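You operate a simulated robot arm through the tools that you are given. There is no shell and no other tool.

You run a simulated robot arm. Do the job below in one go: nothing can be reset, and whatever is moved stays where it is left.

JOB
Roll the cover down, then lay the press plate on it with a short steel bar across each end.
Fine: put the roller back. Set down upright: hand roller.

Only the result counts: the job must be done as asked and must still hold three seconds after the hand-in. Knocking over, shifting, dropping, spilling or breaking anything else fails it. A push-on lid holds only when it is set on centred and level and pressed home; a screw cap is set on level and turned clockwise until tight.

ROBOT AND FRAMES
A 7-joint arm with a two-finger parallel gripper, fixed in place. Base frame: the origin is on the floor under the middle of its stand, x ahead of it, y to its left, z up. Readings come in m, rad, newtons and seconds.
With the tool pointing down near the work surface it reaches from about 0.1 to 0.82 m from the base axis. Its first joint turns from -0.297 to 2.199 rad. Payload 1.57 kg.
The tool frame sits at the grasp point between the pads (the TCP): z along the fingers, y along the line on which they close. The tips reach 0.03 m beyond it. Largest opening 0.08 m; finger width 0.017, thickness 0.012; the body of the gripper, 0.04 by 0.082 m, starts 0.08 m behind the TCP.
Orientation is told as [roll, pitch, yaw] about the base's x, y, z axes, in that order, counted from this pose: with the fingers straight down and closing along the base's y, the tool's x points along the base's -x, its y along +y and its z along -z.

CONTROLS
- The arm moves only by the tool nudge_tool. Its argument "plan" is text: rows parted by semicolons, each of 7 numbers parted by spaces: the turn, a rotation vector about the tool's x, y, z in units of 6 degrees (1.0 is 6 degrees), then the shift along the tool's x, y, z in units of 50 mm (1.0 is 50 mm), then the gripper command, from -1 (fully open) to 1 (shut), values between in proportion. In form: wx wy wz dx dy dz grip; .... A call has 1 to 20 rows; each row shifts and turns the commanded pose from where the row before left it, along the tool's axes as they then stand. A call with a number of a shift or a turn outside -1 to 1 is refused whole. Each row takes 0.2 s and may step no farther than 0.05 m and 0.15 rad from the row before; otherwise, or with a gripper value out of range, the whole call is refused. A pose out of reach is approached as far as the arm can. The call stops where the force on the tool passes 60 N (or 10 N more than at its start, if that is more) or the arm is blocked; 0.2 s more then pass. The fingers move at their own pace (about 0.045 m/s each) and stop on an object; they squeeze with about 31 N. The grip force told is the motor's: it shows also when the fingers shut on nothing. Time passes only in rows, and 0.2 s behind the last, so rows that do not move let the fingers close. The reply holds the time, the measured pose of the TCP, the force on the tool along the base axes, the opening and the grip force, in the units named above and with some noise, with the torque about the TCP (base axes, N m) and any sound that the robot's microphone picked up.
- Cameras (640 x 400 px; columns grow to the right, rows downward): "scene" is fixed at [0.2061, -0.6528, 1.389]; the picture's right is [0.47, -0.88, 0.00], its down [-0.68, -0.36, -0.64] and it looks along [0.57, 0.30, -0.77] (base axes); focal length 214 px, centre (320, 200). "wrist" rides on the gripper at [0.072, -0.007, -0.122] in the tool frame; the picture's right is [0.09, 1.00, 0.00], its down [-0.84, 0.08, -0.54] and it looks along [-0.54, 0.05, 0.84] (tool axes); focal length 238 px, centre (320, 200). There is no depth. A picture from a camera that has moved, and an enlarged one, comes with that camera's place and axes in the base frame and with its lens. The place of the scene camera against the robot may be out by one fixed shift of up to 0.025 m in any direction.
- camera(camera): a new picture of that camera. The clock stands still meanwhile.
- move_column(by): slides the trunk up (or, below 0, down) by that many m; the arm rides with it, the base frame stays. It gives what a move gives, with no picture.
- inspect(camera, box): a new picture of the part [left, top, right, bottom] of that camera's present view, enlarged. The clock stands still meanwhile.
- sign_off(): hands the job in; it is judged then, once.

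Nothing tells you positions but the pictures and the camera data. Unless the task says otherwise, let go and move clear before handing in.

The tools are called after "Request:" by a JSON object that holds its "fn" and its "kwargs". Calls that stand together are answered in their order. nudge_tool: Moves the arm, as the interface text tells. Its arguments: {"type":"object","properties":{"plan":{"type":"string"}},"required":["plan"]} The other tools are called the same way: move_column (by) moves the trunk up or down; camera (camera) takes a picture; inspect (camera, box) takes an enlarged picture of a part of a camera's view; sign_off () hands the job in.

At the start:

```text
time_s: 0.0
position: [0.7085, -0.0355, 1.1465]
tool_rot: [0.002, 0.0, -0.001]
wrist_force: [0.7, -0.3, 0.5]
torque: [0.02, -0.01, 0.03]
gripper_width: 0.0801
grasp_force: 0.1
trunk travel left (down, up): [-0.725, 0.065]
```

scene: 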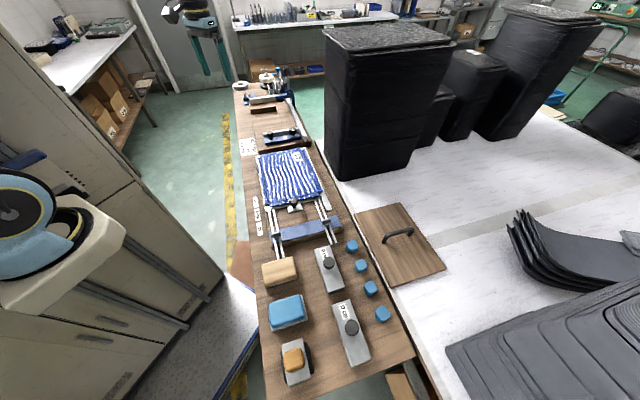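
wrist: 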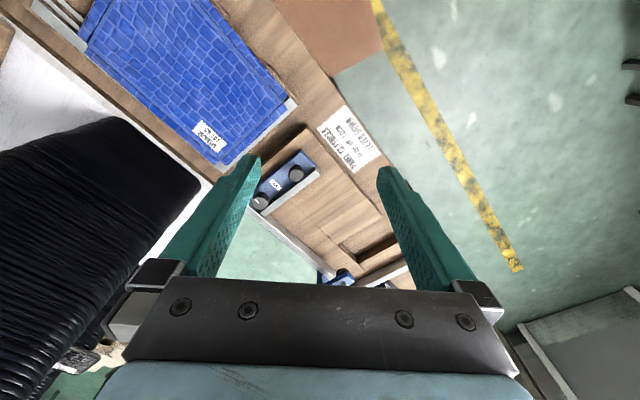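

I see a workbench with a blue-striped cover on a frame, bars, a wooden plate with a handle, and some other items; I need closer views to identify the roller, the plate and the short steel bars. I'll take enlarged pictures first.

Request:
{"fn": "inspect", "kwargs": {"camera": "scene", "box": [220, 130, 380, 230]}}

Request:
{"fn": "inspect", "kwargs": {"camera": "scene", "box": [230, 200, 390, 300]}}

Request:
{"fn": "inspect", "kwargs": {"camera": "scene", "box": [240, 290, 416, 400]}}

Request:
{"fn": "inspect", "kwargs": {"camera": "scene", "box": [220, 60, 348, 140]}}

Request:
{"fn": "inspect", "kwargs": {"camera": "scene", "box": [330, 190, 458, 270]}}

Request:
{"fn": "camera", "kwargs": {"camera": "wrist"}}

```text
4.00 times, centred on (300, 180) of scene
camera zoom: at [0.2061, -0.6528, 1.389], right [0.47, -0.88, 0.0], down [-0.68, -0.36, -0.64], along [0.57, 0.3, -0.77], focal length 858 px, centre (400, 280)
```

zoom: 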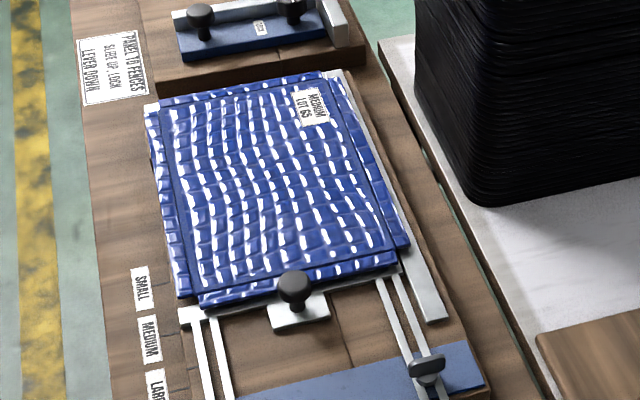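

```text
4.00 times, centred on (310, 250) of scene
camera zoom: at [0.2061, -0.6528, 1.389], right [0.47, -0.88, 0.0], down [-0.68, -0.36, -0.64], along [0.57, 0.3, -0.77], focal length 858 px, centre (360, 0)
```

zoom: 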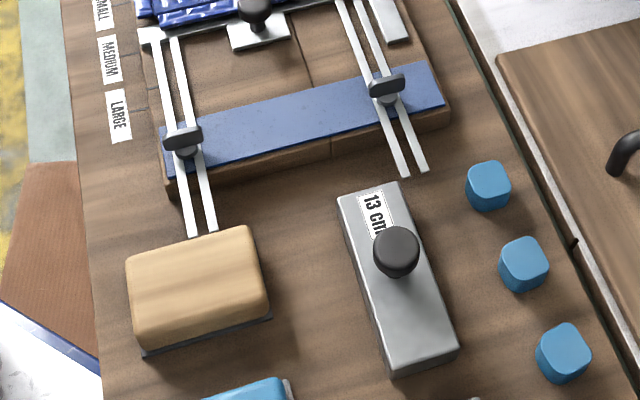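

```text
3.64 times, centred on (328, 345) of scene
camera zoom: at [0.2061, -0.6528, 1.389], right [0.47, -0.88, 0.0], down [-0.68, -0.36, -0.64], along [0.57, 0.3, -0.77], focal length 780 px, centre (291, -327)
```

zoom: 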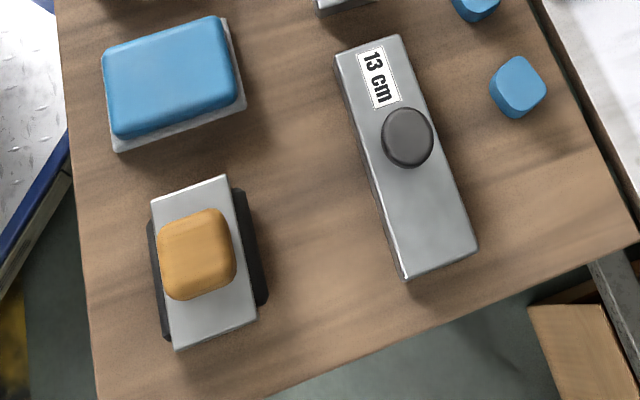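

```text
5.00 times, centred on (284, 100) of scene
camera zoom: at [0.2061, -0.6528, 1.389], right [0.47, -0.88, 0.0], down [-0.68, -0.36, -0.64], along [0.57, 0.3, -0.77], focal length 1072 px, centre (500, 700)
```

zoom: 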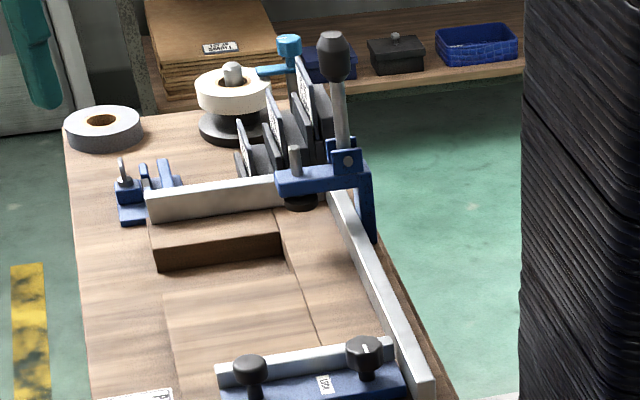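

```text
5.00 times, centred on (394, 230) of scene
camera zoom: at [0.2061, -0.6528, 1.389], right [0.47, -0.88, 0.0], down [-0.68, -0.36, -0.64], along [0.57, 0.3, -0.77], focal length 1072 px, centre (-50, 50)
```

zoom: 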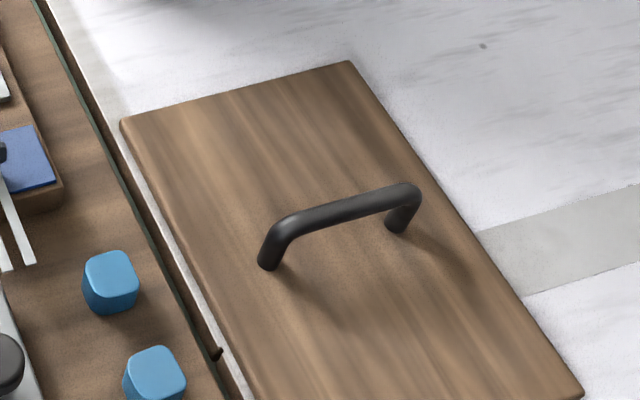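

```text
taken
camera wrist: at [0.6372, -0.0436, 1.2675], right [-0.09, 1.0, 0.0], down [0.84, 0.08, 0.54], along [0.54, 0.05, -0.84], focal length 238 px, centre (320, 200)
```

wrist: 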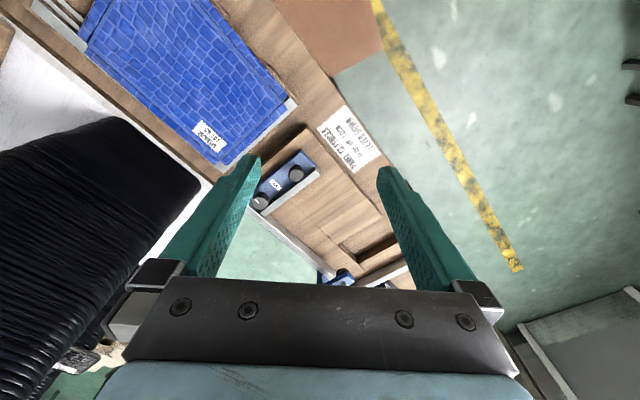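

The bench runs diagonally in front of the arm: cover near (0.65,-0.30), two 13 cm bars, roller-like tool and the press plate lie to the right of the arm. I'll move the hand (staying high) over towards that area to get wrist views.

Request:
{"fn": "nudge_tool", "kwargs": {"plan": "0 0 0 0.512 -0.592 0 -1;0 0 0 0.512 -0.592 0 -1;0 0 0 0.512 -0.592 0 -1;0 0 0 0.512 -0.592 0 -1;0 0 0 0.512 -0.592 0 -1;0 0 0 0.512 -0.592 0 -1;0 0 0 0.512 -0.592 0 -1"}}

Request:
{"fn": "camera", "kwargs": {"camera": "wrist"}}

```text
time_s: 1.6
position: [0.5294, -0.2423, 1.1471]
tool_rot: [0.0, 0.0, 0.0]
wrist_force: [1.1, 0.2, 0.1]
torque: [-0.02, 0.03, -0.01]
gripper_width: 0.0798
grasp_force: 0.0
trunk travel left (down, up): [-0.725, 0.065]
```

```text
taken
camera wrist: at [0.458, -0.2513, 1.2674], right [-0.09, 1.0, 0.0], down [0.84, 0.08, 0.54], along [0.54, 0.05, -0.84], focal length 238 px, centre (320, 200)
```

wrist: 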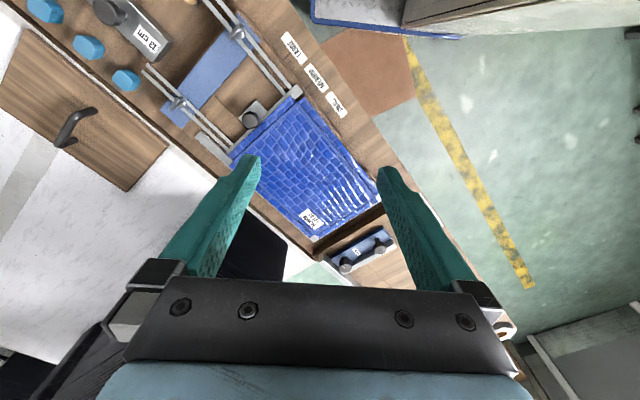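

The cover sits in a jig with adjustable stops at the cover's front edge. I continue toward the right end of the bench for a view of bars and roller.

Request:
{"fn": "nudge_tool", "kwargs": {"plan": "0 0 0 0.512 -0.592 0 -1;0 0 0 0.512 -0.592 0 -1;0 0 0 0.512 -0.592 0 -1;0 0 0 0.512 -0.592 0 -1;0 0 0 0.512 -0.592 0 -1;0 0 0 0.512 -0.592 0 -1;0 0 0 0.512 -0.592 0 -1"}}

Request:
{"fn": "camera", "kwargs": {"camera": "wrist"}}

```text
time_s: 3.2
position: [0.3499, -0.4509, 1.1452]
tool_rot: [0.0, 0.0, 0.001]
wrist_force: [0.7, 0.2, 0.1]
torque: [0.02, 0.0, -0.01]
gripper_width: 0.0799
grasp_force: 0.1
trunk travel left (down, up): [-0.725, 0.065]
```

```text
taken
camera wrist: at [0.2784, -0.4597, 1.2661], right [-0.09, 1.0, 0.0], down [0.84, 0.08, 0.54], along [0.54, 0.05, -0.84], focal length 238 px, centre (320, 200)
```

wrist: 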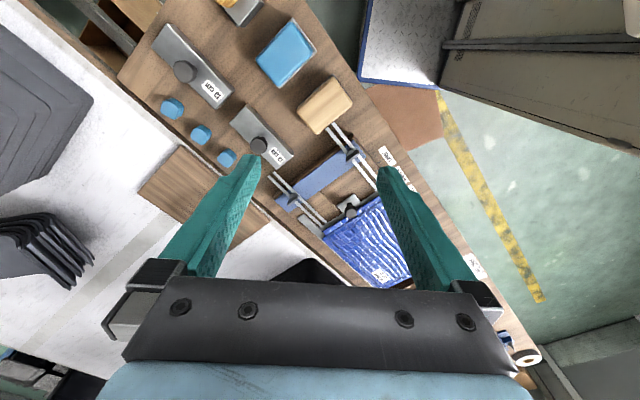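

Now the right end of the bench with the bars, blocks and roller is in view; I'll zoom in on the parts.

Request:
{"fn": "inspect", "kwargs": {"camera": "wrist", "box": [110, 0, 270, 100]}}

Request:
{"fn": "inspect", "kwargs": {"camera": "wrist", "box": [210, 0, 370, 100]}}

Request:
{"fn": "inspect", "kwargs": {"camera": "wrist", "box": [260, 80, 420, 180]}}

Request:
{"fn": "inspect", "kwargs": {"camera": "wrist", "box": [280, 180, 440, 280]}}

Request:
{"fn": "inspect", "kwargs": {"camera": "wrist", "box": [130, 90, 290, 190]}}

```text
4.00 times, centred on (190, 50) of wrist
camera zoom: at [0.2784, -0.4597, 1.2661], right [-0.09, 1.0, 0.0], down [0.84, 0.08, 0.54], along [0.54, 0.05, -0.84], focal length 953 px, centre (840, 800)
```

zoom: 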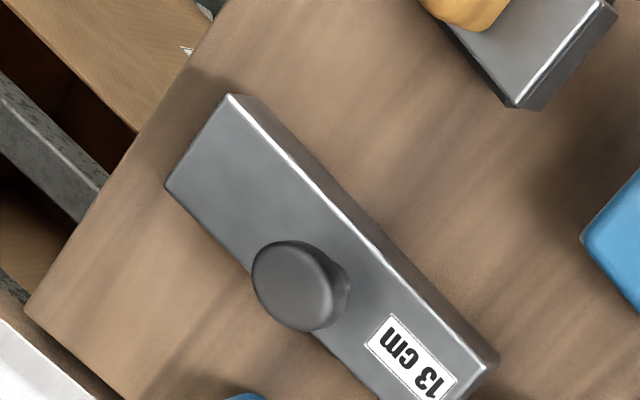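

```text
4.00 times, centred on (290, 50) of wrist
camera zoom: at [0.2784, -0.4597, 1.2661], right [-0.09, 1.0, 0.0], down [0.84, 0.08, 0.54], along [0.54, 0.05, -0.84], focal length 953 px, centre (440, 800)
```

zoom: 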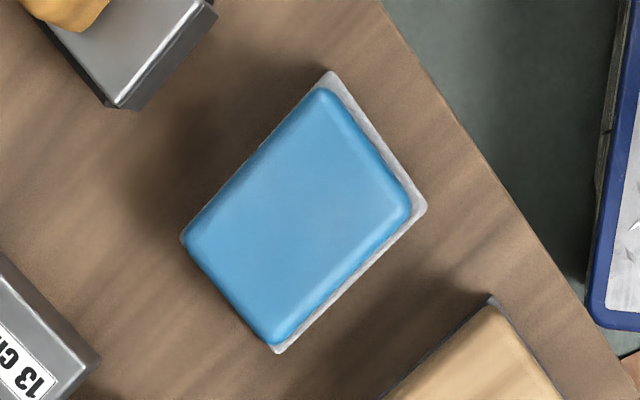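

```text
4.00 times, centred on (340, 130) of wrist
camera zoom: at [0.2784, -0.4597, 1.2661], right [-0.09, 1.0, 0.0], down [0.84, 0.08, 0.54], along [0.54, 0.05, -0.84], focal length 953 px, centre (240, 480)
```

zoom: 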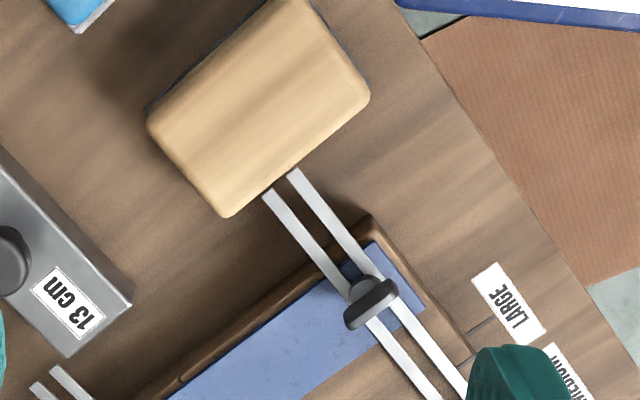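

```text
4.00 times, centred on (360, 230) of wrist
camera zoom: at [0.2784, -0.4597, 1.2661], right [-0.09, 1.0, 0.0], down [0.84, 0.08, 0.54], along [0.54, 0.05, -0.84], focal length 953 px, centre (160, 80)
```

zoom: 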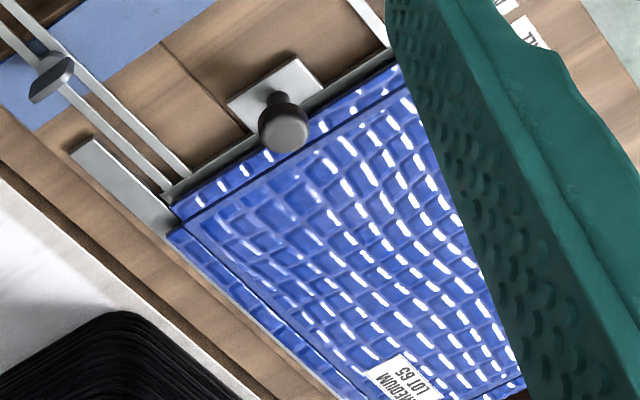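

```text
4.00 times, centred on (210, 140) of wrist
camera zoom: at [0.2784, -0.4597, 1.2661], right [-0.09, 1.0, 0.0], down [0.84, 0.08, 0.54], along [0.54, 0.05, -0.84], focal length 953 px, centre (760, 440)
```

zoom: 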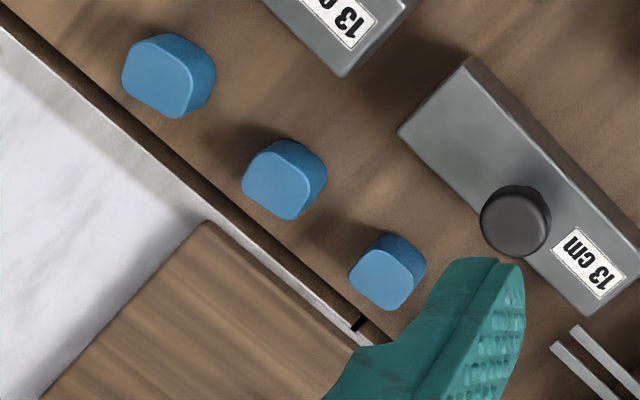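

The item at the far right end (metal plate with an orange grip on black body) may be the hand roller, so I need a view of it. I rotate the hand to face across the bench, then look again.

Request:
{"fn": "nudge_tool", "kwargs": {"plan": "0 0 0.9375 0 0 0 -1;0 0 0.9375 0 0 0 -1;0 0 0.9375 0 0 0 -1;0 0 0.9375 0 0 0 -1;0 0 0.9375 0 0 0 -1;0 0 0.9375 0 0 0 -1;0 0 0.9375 0 0 0 -1;0 0 0.9375 0 0 0 -1;0 0 0 0 -0.8 0 -1;0 0 0 0 -0.8 0 -1;0 0 0 0 -0.8 0 -1;0 0 0 0 -0.8 0 -1;0 0 0 0 -0.8 0 -1"}}

Request:
{"fn": "camera", "kwargs": {"camera": "wrist"}}

```text
time_s: 6.0
position: [0.2109, -0.5911, 1.1449]
tool_rot: [0.0, -0.002, -0.782]
wrist_force: [0.4, -0.5, 0.5]
torque: [0.01, 0.04, 0.0]
gripper_width: 0.0797
grasp_force: 0.1
trunk travel left (down, up): [-0.725, 0.065]
```

```text
taken
camera wrist: at [0.156, -0.5469, 1.2665], right [0.64, 0.77, 0.0], down [0.65, -0.54, 0.54], along [0.42, -0.35, -0.84], focal length 238 px, centre (320, 200)
```

wrist: 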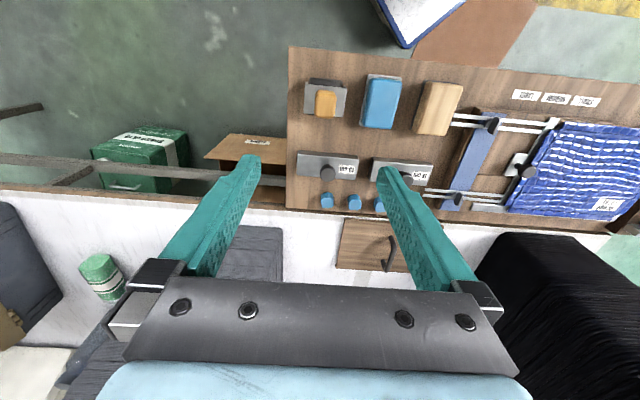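

Good overview along the bench. I'll zoom in on the three hand tools and the other items.

Request:
{"fn": "inspect", "kwargs": {"camera": "wrist", "box": [290, 65, 386, 125]}}

Request:
{"fn": "inspect", "kwargs": {"camera": "wrist", "box": [350, 65, 478, 145]}}

Request:
{"fn": "inspect", "kwargs": {"camera": "wrist", "box": [290, 140, 450, 240]}}

Request:
{"fn": "inspect", "kwargs": {"camera": "wrist", "box": [480, 120, 640, 220]}}

```text
6.67 times, centred on (338, 95) of wrist
camera zoom: at [0.156, -0.5469, 1.2665], right [0.64, 0.77, 0.0], down [0.65, -0.54, 0.54], along [0.42, -0.35, -0.84], focal length 1589 px, centre (200, 900)
```

zoom: 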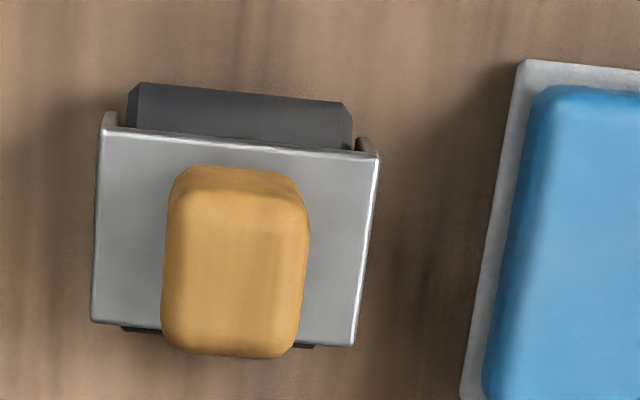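

```text
5.00 times, centred on (414, 105) of wrist
camera zoom: at [0.156, -0.5469, 1.2665], right [0.64, 0.77, 0.0], down [0.65, -0.54, 0.54], along [0.42, -0.35, -0.84], focal length 1192 px, centre (-150, 675)
```

zoom: 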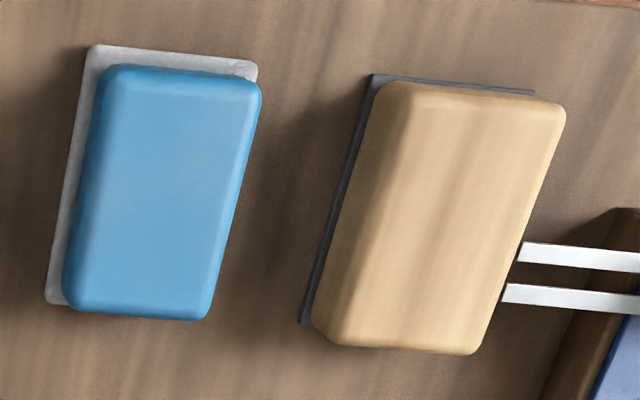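

```text
4.00 times, centred on (370, 190) of wrist
camera zoom: at [0.156, -0.5469, 1.2665], right [0.64, 0.77, 0.0], down [0.65, -0.54, 0.54], along [0.42, -0.35, -0.84], focal length 953 px, centre (120, 240)
```

zoom: 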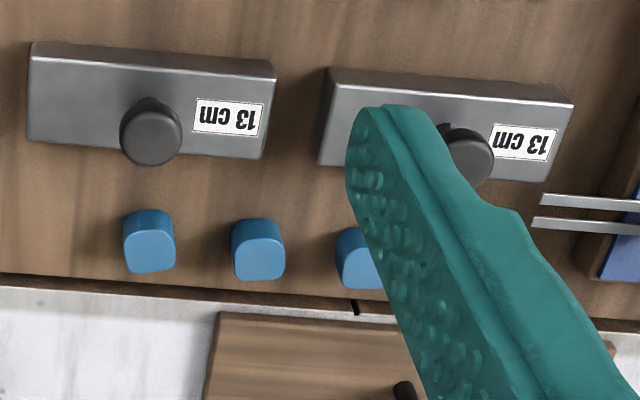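

```text
4.00 times, centred on (560, 170) of wrist
camera zoom: at [0.156, -0.5469, 1.2665], right [0.64, 0.77, 0.0], down [0.65, -0.54, 0.54], along [0.42, -0.35, -0.84], focal length 953 px, centre (-640, 320)
```

zoom: 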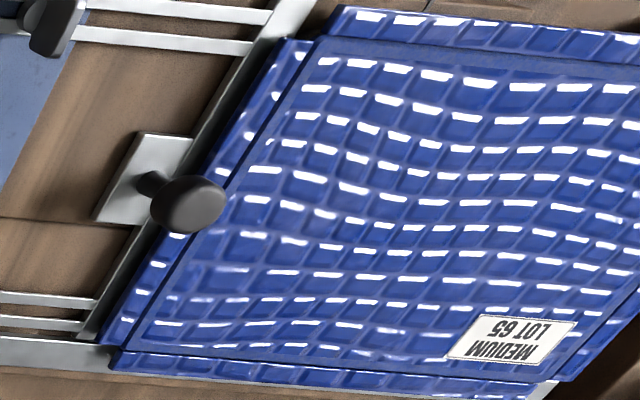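

The hand roller is the steel bracket with the black roll and an orange grip, at about (0.22,-0.59), nearly under the gripper; the two 13 cm bars and the press plate (about 0.17×0.25 m, on the white table) are farther out. I'll lower the hand above the roller for a closer look.

Request:
{"fn": "nudge_tool", "kwargs": {"plan": "0 0 0 0 0 0.75 -1;0 0 0 0 0 0.75 -1;0 0 0 0 0 0.75 -1;0 0 0 0 0 0.75 -1"}}

Request:
{"fn": "camera", "kwargs": {"camera": "wrist"}}

Request:
{"fn": "inspect", "kwargs": {"camera": "wrist", "box": [250, 60, 410, 160]}}

Request:
{"fn": "inspect", "kwargs": {"camera": "scene", "box": [240, 290, 416, 400]}}

```text
time_s: 7.0
position: [0.2093, -0.5886, 0.9979]
tool_rot: [-0.001, 0.0, -0.783]
wrist_force: [-0.3, 0.6, -0.6]
torque: [-0.03, -0.02, -0.03]
gripper_width: 0.0799
grasp_force: 0.0
trunk travel left (down, up): [-0.725, 0.065]
```

```text
taken
camera wrist: at [0.1538, -0.5445, 1.1178], right [0.64, 0.77, 0.0], down [0.65, -0.54, 0.54], along [0.42, -0.35, -0.84], focal length 238 px, centre (320, 200)
```

wrist: 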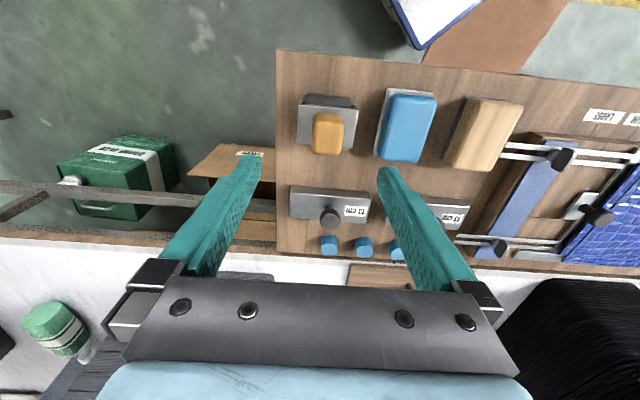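

```text
4.00 times, centred on (330, 110) of wrist
camera zoom: at [0.1538, -0.5445, 1.1178], right [0.64, 0.77, 0.0], down [0.65, -0.54, 0.54], along [0.42, -0.35, -0.84], focal length 953 px, centre (280, 560)
```

zoom: 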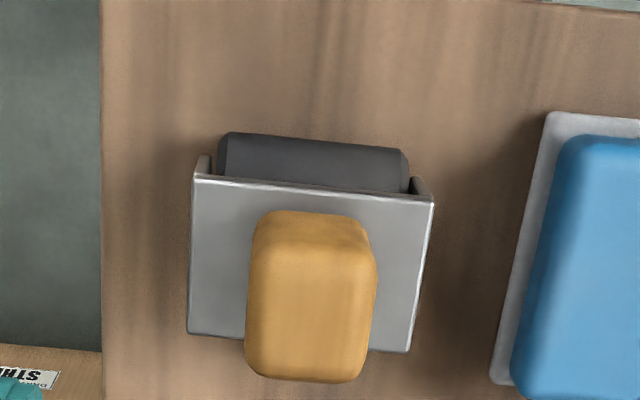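

```text
3.64 times, centred on (328, 345) of scene
camera zoom: at [0.2061, -0.6528, 1.389], right [0.47, -0.88, 0.0], down [-0.68, -0.36, -0.64], along [0.57, 0.3, -0.77], focal length 780 px, centre (291, -327)
```

zoom: 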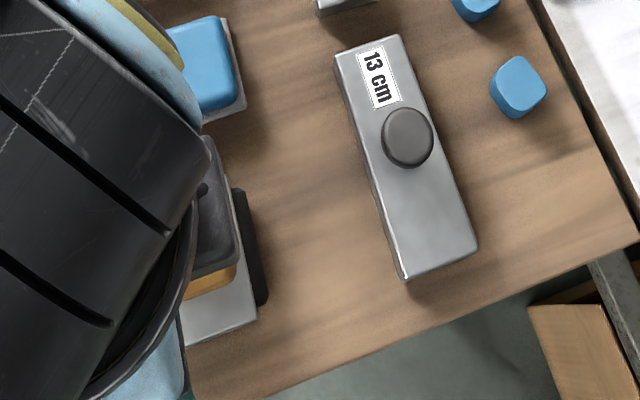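

Roller plate top is around z≈0.84 with the grip top at about 0.88, centred near (0.219,-0.590), aligned with the gripper. I'll centre over it and lower part-way to verify.

Request:
{"fn": "nudge_tool", "kwargs": {"plan": "0 0 0 -0.13 0.148 0.4 -1;0 0 0 0 0 0.5 -1;0 0 0 0 0 0.4 -1;0 0 0 0 0 0 -1"}}

Request:
{"fn": "camera", "kwargs": {"camera": "wrist"}}

Request:
{"fn": "inspect", "kwargs": {"camera": "wrist", "box": [240, 100, 400, 200]}}

```text
time_s: 8.0
position: [0.2176, -0.588, 0.9307]
tool_rot: [0.0, -0.001, -0.786]
wrist_force: [0.3, -0.2, 0.1]
torque: [-0.01, -0.01, -0.03]
gripper_width: 0.0799
grasp_force: 0.0
trunk travel left (down, up): [-0.725, 0.065]
```

```text
taken
camera wrist: at [0.1626, -0.5447, 1.0523], right [0.64, 0.77, 0.0], down [0.65, -0.54, 0.54], along [0.42, -0.35, -0.84], focal length 238 px, centre (320, 200)
```

wrist: 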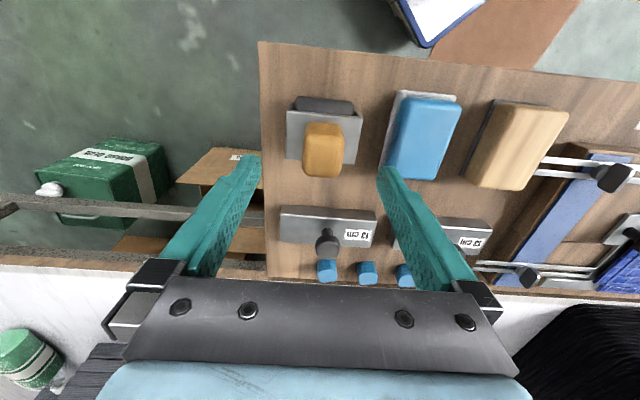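

```text
4.00 times, centred on (320, 150) of wrist
camera zoom: at [0.1626, -0.5447, 1.0523], right [0.64, 0.77, 0.0], down [0.65, -0.54, 0.54], along [0.42, -0.35, -0.84], focal length 953 px, centre (320, 400)
```

zoom: 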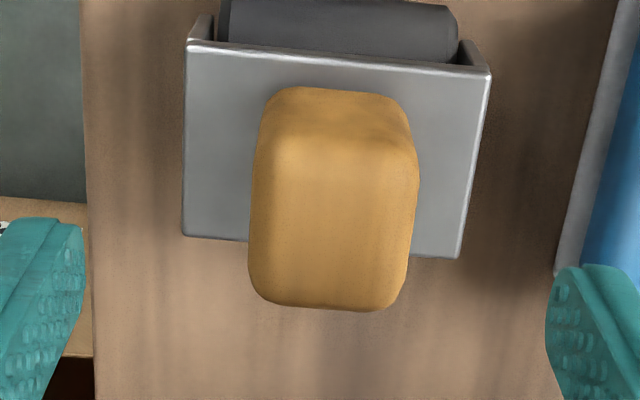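

The grip is centred within 2 mm. I descend around the orange grip and close on it.

Request:
{"fn": "nudge_tool", "kwargs": {"plan": "0 0 0 0 0.04 0.4 -1;0 0 0 0 0 0.4 -1;0 0 0 0 0 0.2 -1;0 0 0 0 0 0 -1"}}

Request:
{"fn": "inspect", "kwargs": {"camera": "wrist", "box": [240, 100, 400, 200]}}

```text
time_s: 9.0
position: [0.2189, -0.5885, 0.8811]
tool_rot: [0.0, -0.001, -0.784]
wrist_force: [0.3, -0.4, -0.4]
torque: [0.03, -0.01, 0.04]
gripper_width: 0.0798
grasp_force: 0.1
trunk travel left (down, up): [-0.725, 0.065]
```

```text
4.00 times, centred on (320, 150) of wrist
camera zoom: at [0.1638, -0.5439, 1.0024], right [0.64, 0.77, 0.0], down [0.65, -0.54, 0.54], along [0.42, -0.35, -0.84], focal length 953 px, centre (320, 400)
```

zoom: 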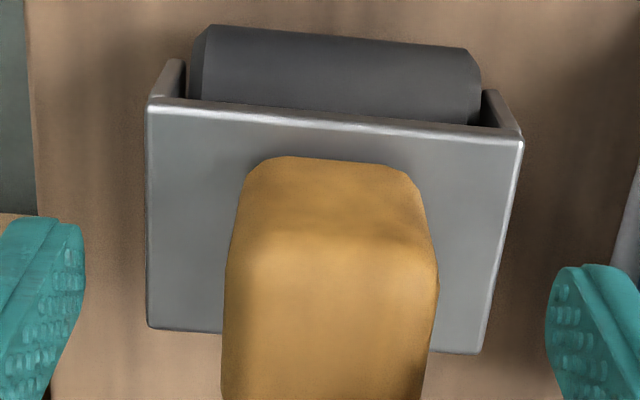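

Fingertips are still ~15 mm above the roller's plate, so I lower a bit more and close on the grip.

Request:
{"fn": "nudge_tool", "kwargs": {"plan": "0 0 0 0 0 0.18 -1;0 0 0 0 0 0 -1;0 0 0 0 0 0 1;0 0 0 0 0 0 1;0 0 0 0 0 0 1;0 0 0 0 0 0 1;0 0 0 0 0 0 1"}}

Request:
{"fn": "inspect", "kwargs": {"camera": "wrist", "box": [240, 100, 400, 200]}}

```text
time_s: 10.6
position: [0.219, -0.589, 0.873]
tool_rot: [0.001, 0.0, -0.787]
wrist_force: [-0.1, 0.1, 0.7]
torque: [0.01, 0.05, 0.0]
gripper_width: 0.0338
grasp_force: 30.4
trunk travel left (down, up): [-0.725, 0.065]
```

```text
4.00 times, centred on (320, 150) of wrist
camera zoom: at [0.1641, -0.5441, 0.9936], right [0.64, 0.77, 0.0], down [0.65, -0.54, 0.54], along [0.42, -0.35, -0.84], focal length 953 px, centre (320, 400)
```

zoom: 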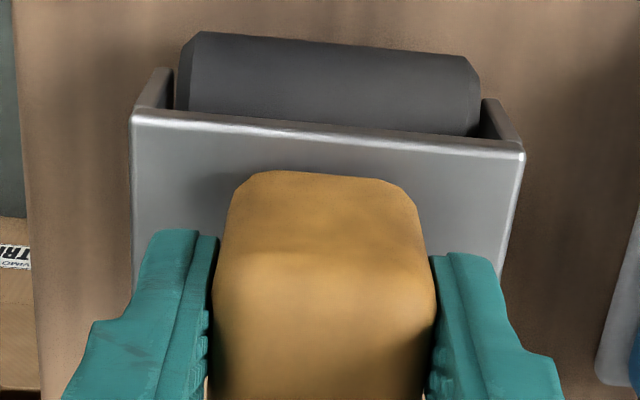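

Gripped at 34 mm. I lift it straight up and read the weight.

Request:
{"fn": "nudge_tool", "kwargs": {"plan": "0 0 0 0 0 -0.3 1;0 0 0 0 0 -0.6 1;0 0 0 0 0 -0.8 1;0 0 0 0 0 -0.8 1;0 0 0 0 0 0 1;0 0 0 0 0 0 1"}}

Request:
{"fn": "camera", "kwargs": {"camera": "wrist"}}

Request:
{"fn": "camera", "kwargs": {"camera": "scene"}}

```text
time_s: 12.0
position: [0.2221, -0.5876, 0.9953]
tool_rot: [0.0, 0.0, -0.785]
wrist_force: [-1.1, 1.0, 0.2]
torque: [-0.01, -0.02, 0.01]
gripper_width: 0.0001
grasp_force: 21.2
trunk travel left (down, up): [-0.725, 0.065]
```

```text
taken
camera wrist: at [0.1672, -0.5439, 1.1165], right [0.64, 0.77, 0.0], down [0.65, -0.54, 0.54], along [0.42, -0.35, -0.84], focal length 238 px, centre (320, 200)
```

wrist: 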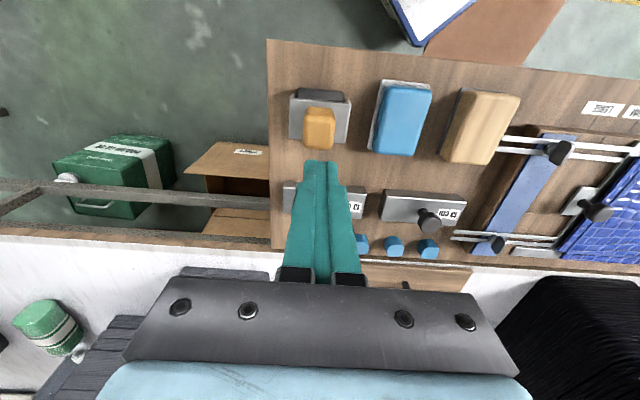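

```text
taken
```

scene: 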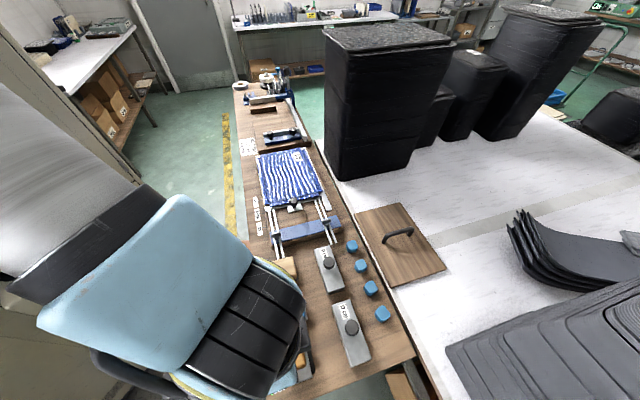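

The roller slipped out of the fingers and stayed standing in place; the grip was too shallow (grip top is lower than I thought). I check that the roller is still upright and where it stands.

Request:
{"fn": "inspect", "kwargs": {"camera": "wrist", "box": [250, 60, 410, 160]}}

Request:
{"fn": "nudge_tool", "kwargs": {"plan": "0 0 0 0 0 0 -1;0 0 0 0 0 0 -1;0 0 0 0 0 0 -1;0 0 0 0 0 0 -1;0 0 0 0 0 0 -1"}}

Request:
{"fn": "inspect", "kwargs": {"camera": "wrist", "box": [270, 80, 366, 140]}}

```text
4.00 times, centred on (330, 110) of wrist
camera zoom: at [0.1672, -0.5439, 1.1165], right [0.64, 0.77, 0.0], down [0.65, -0.54, 0.54], along [0.42, -0.35, -0.84], focal length 953 px, centre (280, 560)
```

zoom: 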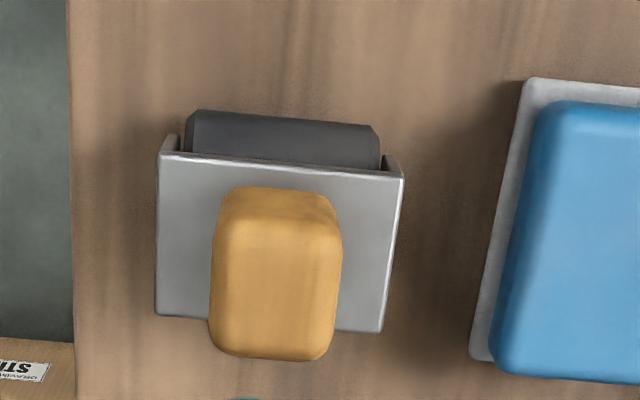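

```text
time_s: 13.2
position: [0.2225, -0.5894, 0.9948]
tool_rot: [0.0, -0.001, -0.786]
wrist_force: [-1.0, 0.8, -0.5]
torque: [0.0, 0.01, 0.02]
gripper_width: 0.0797
grasp_force: 0.1
trunk travel left (down, up): [-0.725, 0.065]
```

```text
6.67 times, centred on (318, 110) of wrist
camera zoom: at [0.1672, -0.5439, 1.1163], right [0.64, 0.77, 0.0], down [0.65, -0.54, 0.54], along [0.42, -0.35, -0.84], focal length 1589 px, centre (333, 800)
```

zoom: 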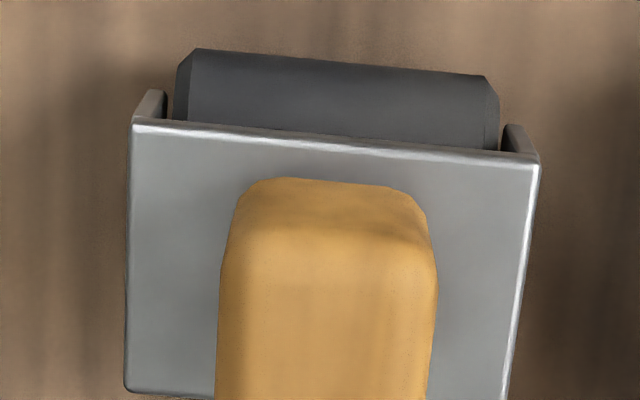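

Roller is upright and unmoved. I go down again, deeper this time until the tips are right at the bracket plate.

Request:
{"fn": "nudge_tool", "kwargs": {"plan": "0 0 0 0 0 0.8 -1;0 0 0 0 0 0.8 -1;0 0 0 0 0 0.6 -1;0 0 0 0 0 0.3 -1;0 0 0 0 0 0.05 -1;0 0 0 0 0 0 -1"}}

Request:
{"fn": "nudge_tool", "kwargs": {"plan": "0 0 0 0 0 0.04 -1;0 0 0 0 0 0 -1"}}

Request:
{"fn": "nudge_tool", "kwargs": {"plan": "0 0 0 0 0 0.04 -1;0 0 0 0 0 0 -1"}}

Request:
{"fn": "inspect", "kwargs": {"camera": "wrist", "box": [240, 100, 400, 200]}}

```text
time_s: 14.6
position: [0.221, -0.5889, 0.8714]
tool_rot: [-0.001, 0.002, -0.785]
wrist_force: [0.1, 0.3, -0.6]
torque: [-0.02, 0.01, -0.02]
gripper_width: 0.08
grasp_force: 0.0
trunk travel left (down, up): [-0.725, 0.065]
```

```text
time_s: 15.2
position: [0.2198, -0.5887, 0.8677]
tool_rot: [0.001, 0.0, -0.786]
wrist_force: [-0.9, -0.3, -0.1]
torque: [-0.01, -0.02, 0.01]
gripper_width: 0.0801
grasp_force: 0.0
trunk travel left (down, up): [-0.725, 0.065]
```

```text
time_s: 15.8
position: [0.2203, -0.5895, 0.8657]
tool_rot: [-0.001, 0.001, -0.784]
wrist_force: [0.2, -0.2, 0.2]
torque: [0.02, 0.04, -0.01]
gripper_width: 0.0797
grasp_force: 0.1
trunk travel left (down, up): [-0.725, 0.065]
```

```text
4.00 times, centred on (320, 150) of wrist
camera zoom: at [0.1653, -0.5449, 0.9871], right [0.64, 0.77, 0.0], down [0.65, -0.54, 0.54], along [0.42, -0.35, -0.84], focal length 953 px, centre (320, 400)
```

zoom: 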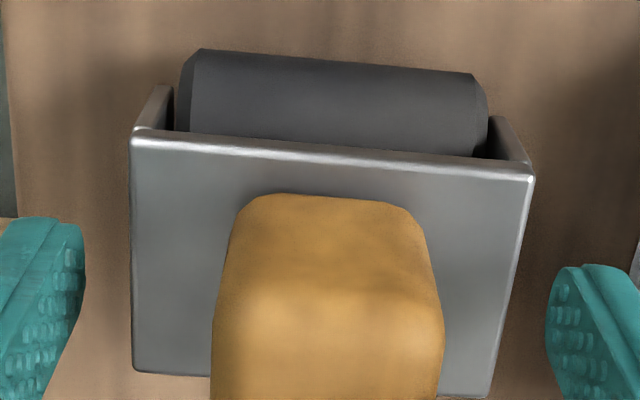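

Fully open fingers would pass outside the bracket, so I raise a little, narrow the opening to ~46 mm and feel down to the bracket plate.

Request:
{"fn": "nudge_tool", "kwargs": {"plan": "0 0 0 0 0 -0.14 -1;0 0 0 0 0 0 -0.15;0 0 0 0 0 0 -0.15;0 0 0 0 0 0 -0.15;0 0 0 0 0 0.04 -0.15;0 0 0 0 0 0.04 -0.15;0 0 0 0 0 0 -0.15"}}

Request:
{"fn": "nudge_tool", "kwargs": {"plan": "0 0 0 0 0 0.04 -0.15;0 0 0 0 0 0 -0.15"}}

Request:
{"fn": "nudge_tool", "kwargs": {"plan": "0 0 0 0 0 0.04 -0.15;0 0 0 0 0 0 -0.15"}}

Request:
{"fn": "inspect", "kwargs": {"camera": "wrist", "box": [240, 100, 400, 200]}}

```text
time_s: 17.4
position: [0.2204, -0.5894, 0.8696]
tool_rot: [-0.002, 0.003, -0.786]
wrist_force: [-0.6, 0.3, -0.4]
torque: [-0.02, -0.02, 0.01]
gripper_width: 0.046
grasp_force: 0.1
trunk travel left (down, up): [-0.725, 0.065]
```

```text
time_s: 18.0
position: [0.2215, -0.5908, 0.8665]
tool_rot: [0.001, 0.001, -0.784]
wrist_force: [0.1, -0.3, -0.2]
torque: [0.03, -0.01, -0.02]
gripper_width: 0.046
grasp_force: 0.0
trunk travel left (down, up): [-0.725, 0.065]
```

```text
time_s: 18.6
position: [0.2198, -0.5902, 0.8656]
tool_rot: [-0.001, -0.001, -0.785]
wrist_force: [0.1, -0.3, 1.0]
torque: [0.02, 0.02, 0.0]
gripper_width: 0.046
grasp_force: 0.1
trunk travel left (down, up): [-0.725, 0.065]
```

```text
4.00 times, centred on (320, 150) of wrist
camera zoom: at [0.1649, -0.5451, 0.9861], right [0.64, 0.77, 0.0], down [0.65, -0.54, 0.54], along [0.42, -0.35, -0.84], focal length 953 px, centre (320, 400)
```

zoom: 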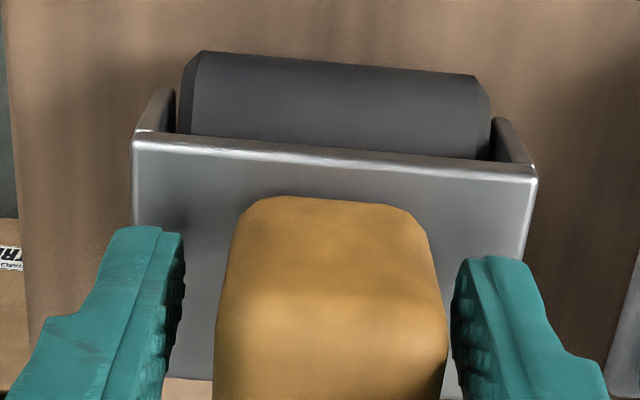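

No contact yet; keep feeling down in 2 mm steps.

Request:
{"fn": "nudge_tool", "kwargs": {"plan": "0 0 0 0 0 0.04 -0.15;0 0 0 0 0 0 -0.15"}}

Request:
{"fn": "nudge_tool", "kwargs": {"plan": "0 0 0 0 0 0.04 -0.15;0 0 0 0 0 0 -0.15"}}

Request:
{"fn": "nudge_tool", "kwargs": {"plan": "0 0 0 0 0 0.04 -0.15;0 0 0 0 0 0 -0.15"}}

```text
time_s: 19.2
position: [0.2205, -0.5895, 0.8637]
tool_rot: [-0.001, -0.001, -0.784]
wrist_force: [-0.4, 0.6, -0.1]
torque: [0.02, 0.01, 0.03]
gripper_width: 0.0462
grasp_force: 0.0
trunk travel left (down, up): [-0.725, 0.065]
```

```text
time_s: 19.8
position: [0.2209, -0.5897, 0.8616]
tool_rot: [0.0, 0.0, -0.785]
wrist_force: [-0.2, 0.0, 0.4]
torque: [-0.01, 0.0, -0.02]
gripper_width: 0.0458
grasp_force: 0.0
trunk travel left (down, up): [-0.725, 0.065]
```

```text
time_s: 20.4
position: [0.2207, -0.5886, 0.8591]
tool_rot: [0.0, -0.001, -0.786]
wrist_force: [0.3, -0.5, 0.2]
torque: [0.01, 0.0, 0.01]
gripper_width: 0.0462
grasp_force: 0.0
trunk travel left (down, up): [-0.725, 0.065]
```

Still free; continue down.

Request:
{"fn": "nudge_tool", "kwargs": {"plan": "0 0 0 0 0 0.04 -0.15;0 0 0 0 0 0 -0.15"}}

Request:
{"fn": "nudge_tool", "kwargs": {"plan": "0 0 0 0 0 0.04 -0.15;0 0 0 0 0 0 -0.15"}}

Request:
{"fn": "inspect", "kwargs": {"camera": "wrist", "box": [240, 100, 400, 200]}}

```text
time_s: 21.0
position: [0.2195, -0.5886, 0.8574]
tool_rot: [0.0, 0.0, -0.785]
wrist_force: [-0.1, 0.0, -0.5]
torque: [0.03, 0.0, 0.02]
gripper_width: 0.0459
grasp_force: 0.1
trunk travel left (down, up): [-0.725, 0.065]
```

```text
time_s: 21.6
position: [0.2211, -0.5897, 0.8575]
tool_rot: [-0.003, -0.001, -0.783]
wrist_force: [2.6, 3.6, 21.1]
torque: [0.22, -0.26, -0.03]
gripper_width: 0.046
grasp_force: 0.1
trunk travel left (down, up): [-0.725, 0.065]
```

```text
4.00 times, centred on (320, 150) of wrist
camera zoom: at [0.165, -0.5446, 0.9777], right [0.64, 0.77, 0.0], down [0.65, -0.54, 0.54], along [0.42, -0.35, -0.84], focal length 953 px, centre (320, 400)
```

zoom: 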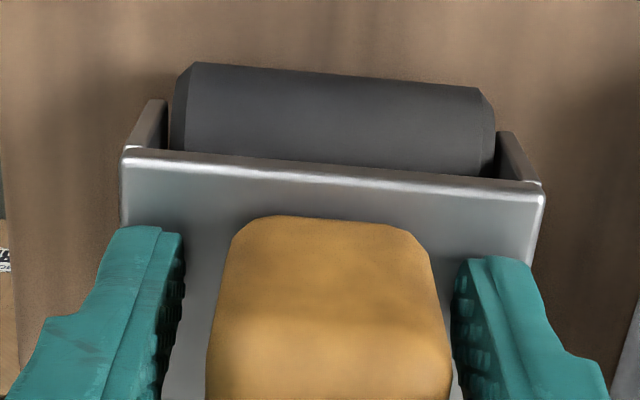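

Contact with the bracket plate at TCP z≈0.857 (plate top 0.827). I back off 3 mm, close, and lift slowly with checks.

Request:
{"fn": "nudge_tool", "kwargs": {"plan": "0 0 0 0 0 -0.06 -0.15;0 0 0 0 0 0 1;0 0 0 0 0 0 1;0 0 0 0 0 0 1;0 0 0 0 0 0 1;0 0 0 0 0 0 1"}}

Request:
{"fn": "nudge_tool", "kwargs": {"plan": "0 0 0 0 0 -0.05 1;0 0 0 0 0 -0.05 1;0 0 0 0 0 -0.05 1;0 0 0 0 0 -0.05 1;0 0 0 0 0 0 1"}}

Request:
{"fn": "inspect", "kwargs": {"camera": "wrist", "box": [240, 100, 400, 200]}}

```text
time_s: 23.0
position: [0.2197, -0.5904, 0.8572]
tool_rot: [0.002, 0.0, -0.785]
wrist_force: [-0.6, -0.9, 0.3]
torque: [0.01, 0.0, 0.03]
gripper_width: 0.0335
grasp_force: 30.7
trunk travel left (down, up): [-0.725, 0.065]
```

```text
time_s: 24.2
position: [0.2199, -0.5903, 0.8671]
tool_rot: [0.001, -0.001, -0.785]
wrist_force: [0.6, -0.3, -2.1]
torque: [-0.04, 0.01, 0.04]
gripper_width: 0.0336
grasp_force: 31.2
trunk travel left (down, up): [-0.725, 0.065]
```

```text
4.00 times, centred on (320, 150) of wrist
camera zoom: at [0.1644, -0.5446, 0.9894], right [0.64, 0.77, 0.0], down [0.65, -0.54, 0.54], along [0.42, -0.35, -0.84], focal length 953 px, centre (320, 400)
```

zoom: 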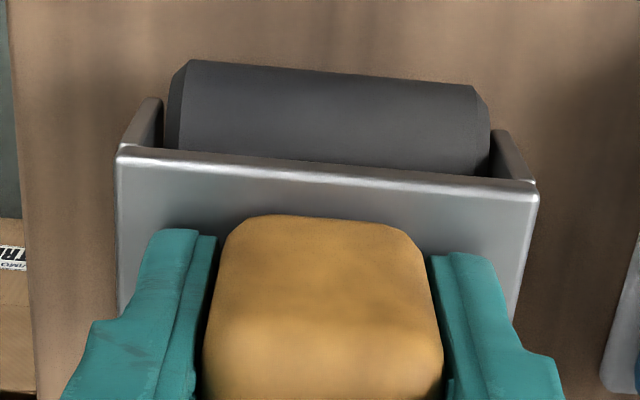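

The roller (~0.2 kg) is now held securely. I raise it and carry it at height toward the cover to get a good look at the cover.

Request:
{"fn": "nudge_tool", "kwargs": {"plan": "0 0 0 0 0 -0.2 1;0 0 0 0 0 -0.4 1;0 0 0 0 0 -0.6 1;0 0 0 0 0 -0.6 1;0 0 0 0 0 -0.6 1;0 0 0 0 0 -0.2 1;0 0 0 0 0 0 1"}}

Request:
{"fn": "nudge_tool", "kwargs": {"plan": "0 0 0 0.05 0.4 0 1;0 0 0 0.1 0.7 0 1;0 0 0 0.1 0.7 0 1;0 0 0 0.1 0.7 0 1;0 0 0 0.1 0.7 0 1;0 0 0 0.1 0.7 0 1;0 0 0 0.1 0.7 0 1;0 0 0 0.1 0.7 0 1;0 0 0 0.1 0.7 0 1;0 0 0 0.1 0.7 0 1;0 0 0 0.1 0.7 0 1;0 0 0 0.1 0.7 0 1;0 0 0 0.1 0.7 0 1;0 0 0 0.1 0.4 0 1;0 0 0 0 0 0 1"}}

Request:
{"fn": "camera", "kwargs": {"camera": "wrist"}}

```text
time_s: 25.8
position: [0.2196, -0.5887, 0.9973]
tool_rot: [0.001, 0.001, -0.784]
wrist_force: [0.2, -0.1, -2.1]
torque: [0.02, 0.02, -0.02]
gripper_width: 0.0339
grasp_force: 30.9
trunk travel left (down, up): [-0.725, 0.065]
```

```text
time_s: 29.0
position: [0.4985, -0.2152, 0.9986]
tool_rot: [-0.002, 0.001, -0.784]
wrist_force: [-0.7, 0.2, -2.4]
torque: [-0.02, 0.01, -0.03]
gripper_width: 0.0336
grasp_force: 30.8
trunk travel left (down, up): [-0.725, 0.065]
```

```text
taken
camera wrist: at [0.4435, -0.1718, 1.1192], right [0.64, 0.77, 0.0], down [0.65, -0.54, 0.54], along [0.42, -0.35, -0.84], focal length 238 px, centre (320, 200)
```

wrist: 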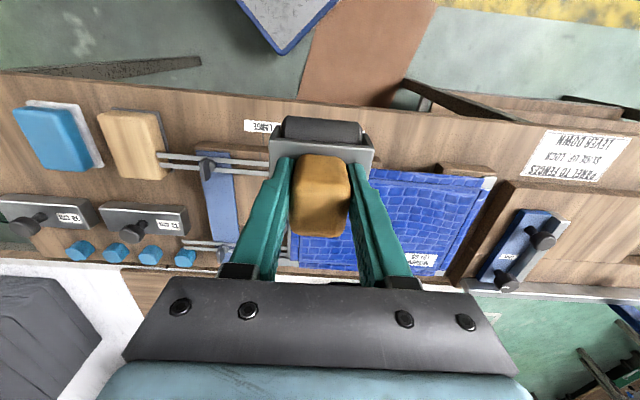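

I can see the cover, the stop bar and the jig from here; zooming to locate its edges precisely.

Request:
{"fn": "inspect", "kwargs": {"camera": "wrist", "box": [350, 150, 510, 250]}}

Request:
{"fn": "inspect", "kwargs": {"camera": "wrist", "box": [270, 200, 430, 300]}}

Request:
{"fn": "inspect", "kwargs": {"camera": "wrist", "box": [180, 130, 340, 230]}}

Request:
{"fn": "inspect", "kwargs": {"camera": "scene", "box": [240, 140, 368, 220]}}

```text
4.00 times, centred on (430, 200) of wrist
camera zoom: at [0.4435, -0.1718, 1.1192], right [0.64, 0.77, 0.0], down [0.65, -0.54, 0.54], along [0.42, -0.35, -0.84], focal length 953 px, centre (-120, 200)
```

zoom: 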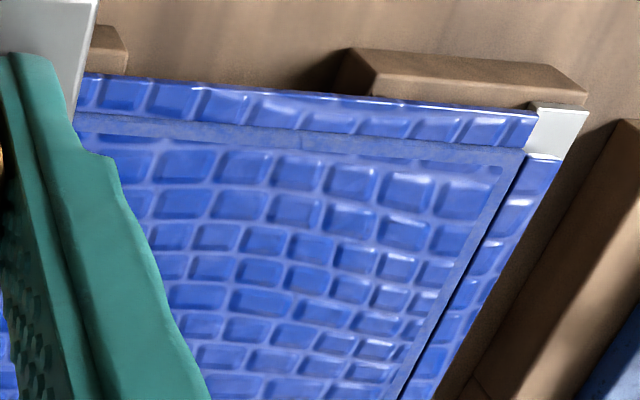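

```text
4.00 times, centred on (350, 250) of wrist
camera zoom: at [0.4435, -0.1718, 1.1192], right [0.64, 0.77, 0.0], down [0.65, -0.54, 0.54], along [0.42, -0.35, -0.84], focal length 953 px, centre (200, 0)
```

zoom: 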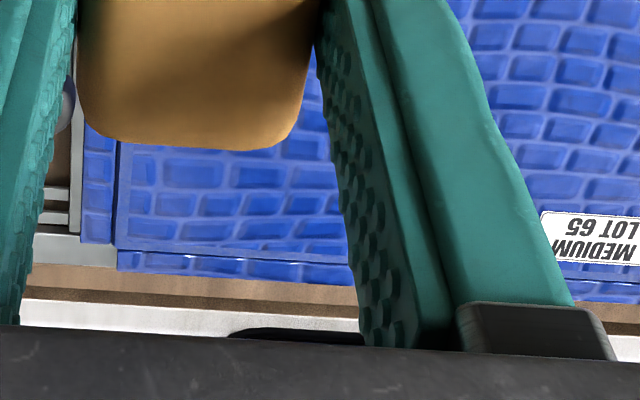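

```text
4.00 times, centred on (260, 180) of wrist
camera zoom: at [0.4435, -0.1718, 1.1192], right [0.64, 0.77, 0.0], down [0.65, -0.54, 0.54], along [0.42, -0.35, -0.84], focal length 953 px, centre (560, 280)
```

zoom: 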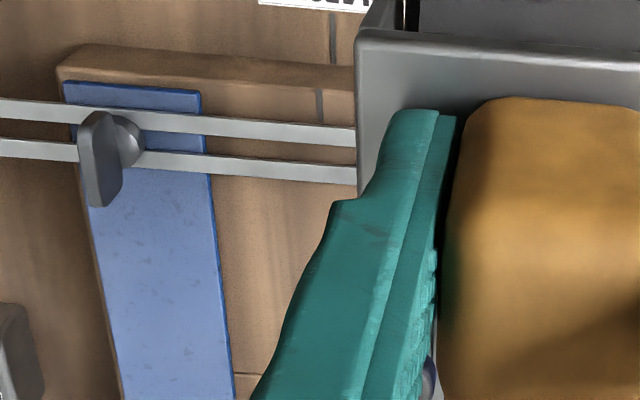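

```text
5.00 times, centred on (304, 180) of scene
camera zoom: at [0.2061, -0.6528, 1.389], right [0.47, -0.88, 0.0], down [-0.68, -0.36, -0.64], along [0.57, 0.3, -0.77], focal length 1072 px, centre (400, 300)
```

zoom: 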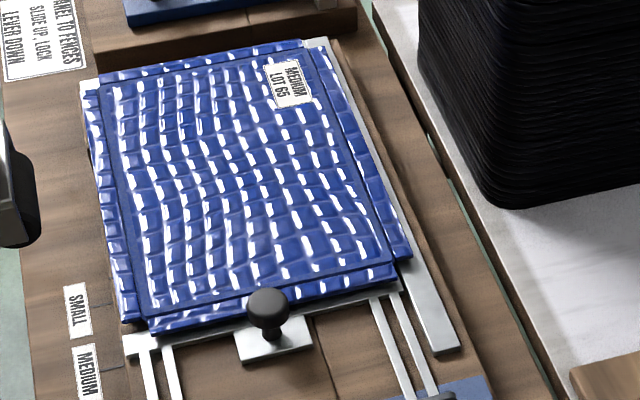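

The cover's inner panel spans roughly u 0.186–0.443, v 0.585–0.762 (bench-aligned axes), matching the plate's 0.25×0.17 m size. I want a clearer look at its near edge and neighbouring wood blocks before rolling, so I shift a bit back and sideways.

Request:
{"fn": "nudge_tool", "kwargs": {"plan": "0 0 0 0.5 0.7 -0.2 1;0 0 0 0.5 0.7 -0.2 1;0 0 0 0.5 0.7 -0.2 1;0 0 0 0.5 0.7 -0.2 1;0 0 0 0 0 0 1"}}

Request:
{"fn": "camera", "kwargs": {"camera": "wrist"}}

Request:
{"fn": "inspect", "kwargs": {"camera": "wrist", "box": [200, 150, 360, 250]}}

Request:
{"fn": "inspect", "kwargs": {"camera": "wrist", "box": [330, 150, 490, 250]}}

```text
time_s: 30.2
position: [0.5247, -0.048, 1.0402]
tool_rot: [0.0, 0.001, -0.787]
wrist_force: [0.2, -1.0, -2.5]
torque: [0.02, -0.02, -0.05]
gripper_width: 0.0335
grasp_force: 31.0
trunk travel left (down, up): [-0.725, 0.065]
```

```text
taken
camera wrist: at [0.4698, -0.0024, 1.1604], right [0.64, 0.77, 0.0], down [0.65, -0.54, 0.54], along [0.42, -0.35, -0.84], focal length 238 px, centre (320, 200)
```

wrist: 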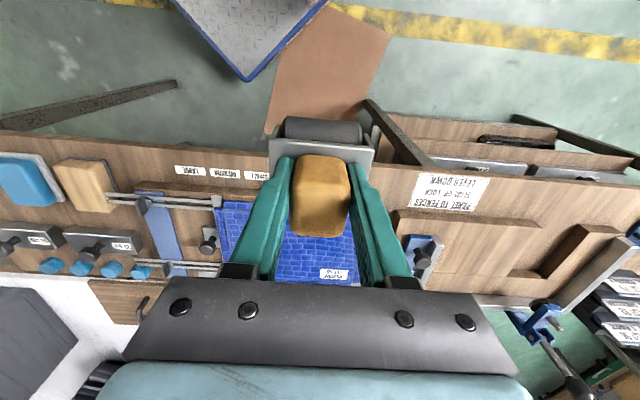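

```text
4.00 times, centred on (280, 200) of wrist
camera zoom: at [0.4698, -0.0024, 1.1604], right [0.64, 0.77, 0.0], down [0.65, -0.54, 0.54], along [0.42, -0.35, -0.84], focal length 953 px, centre (480, 200)
```

zoom: 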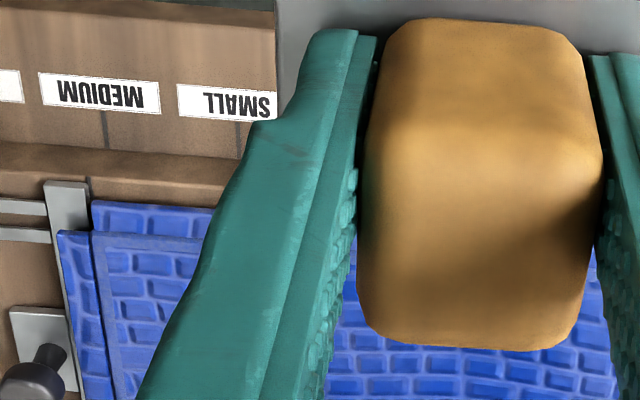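

```text
4.00 times, centred on (410, 200) of wrist
camera zoom: at [0.4698, -0.0024, 1.1604], right [0.64, 0.77, 0.0], down [0.65, -0.54, 0.54], along [0.42, -0.35, -0.84], focal length 953 px, centre (-40, 200)
```

zoom: 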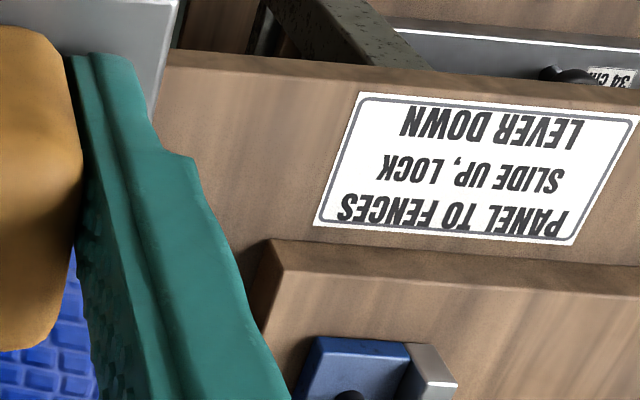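

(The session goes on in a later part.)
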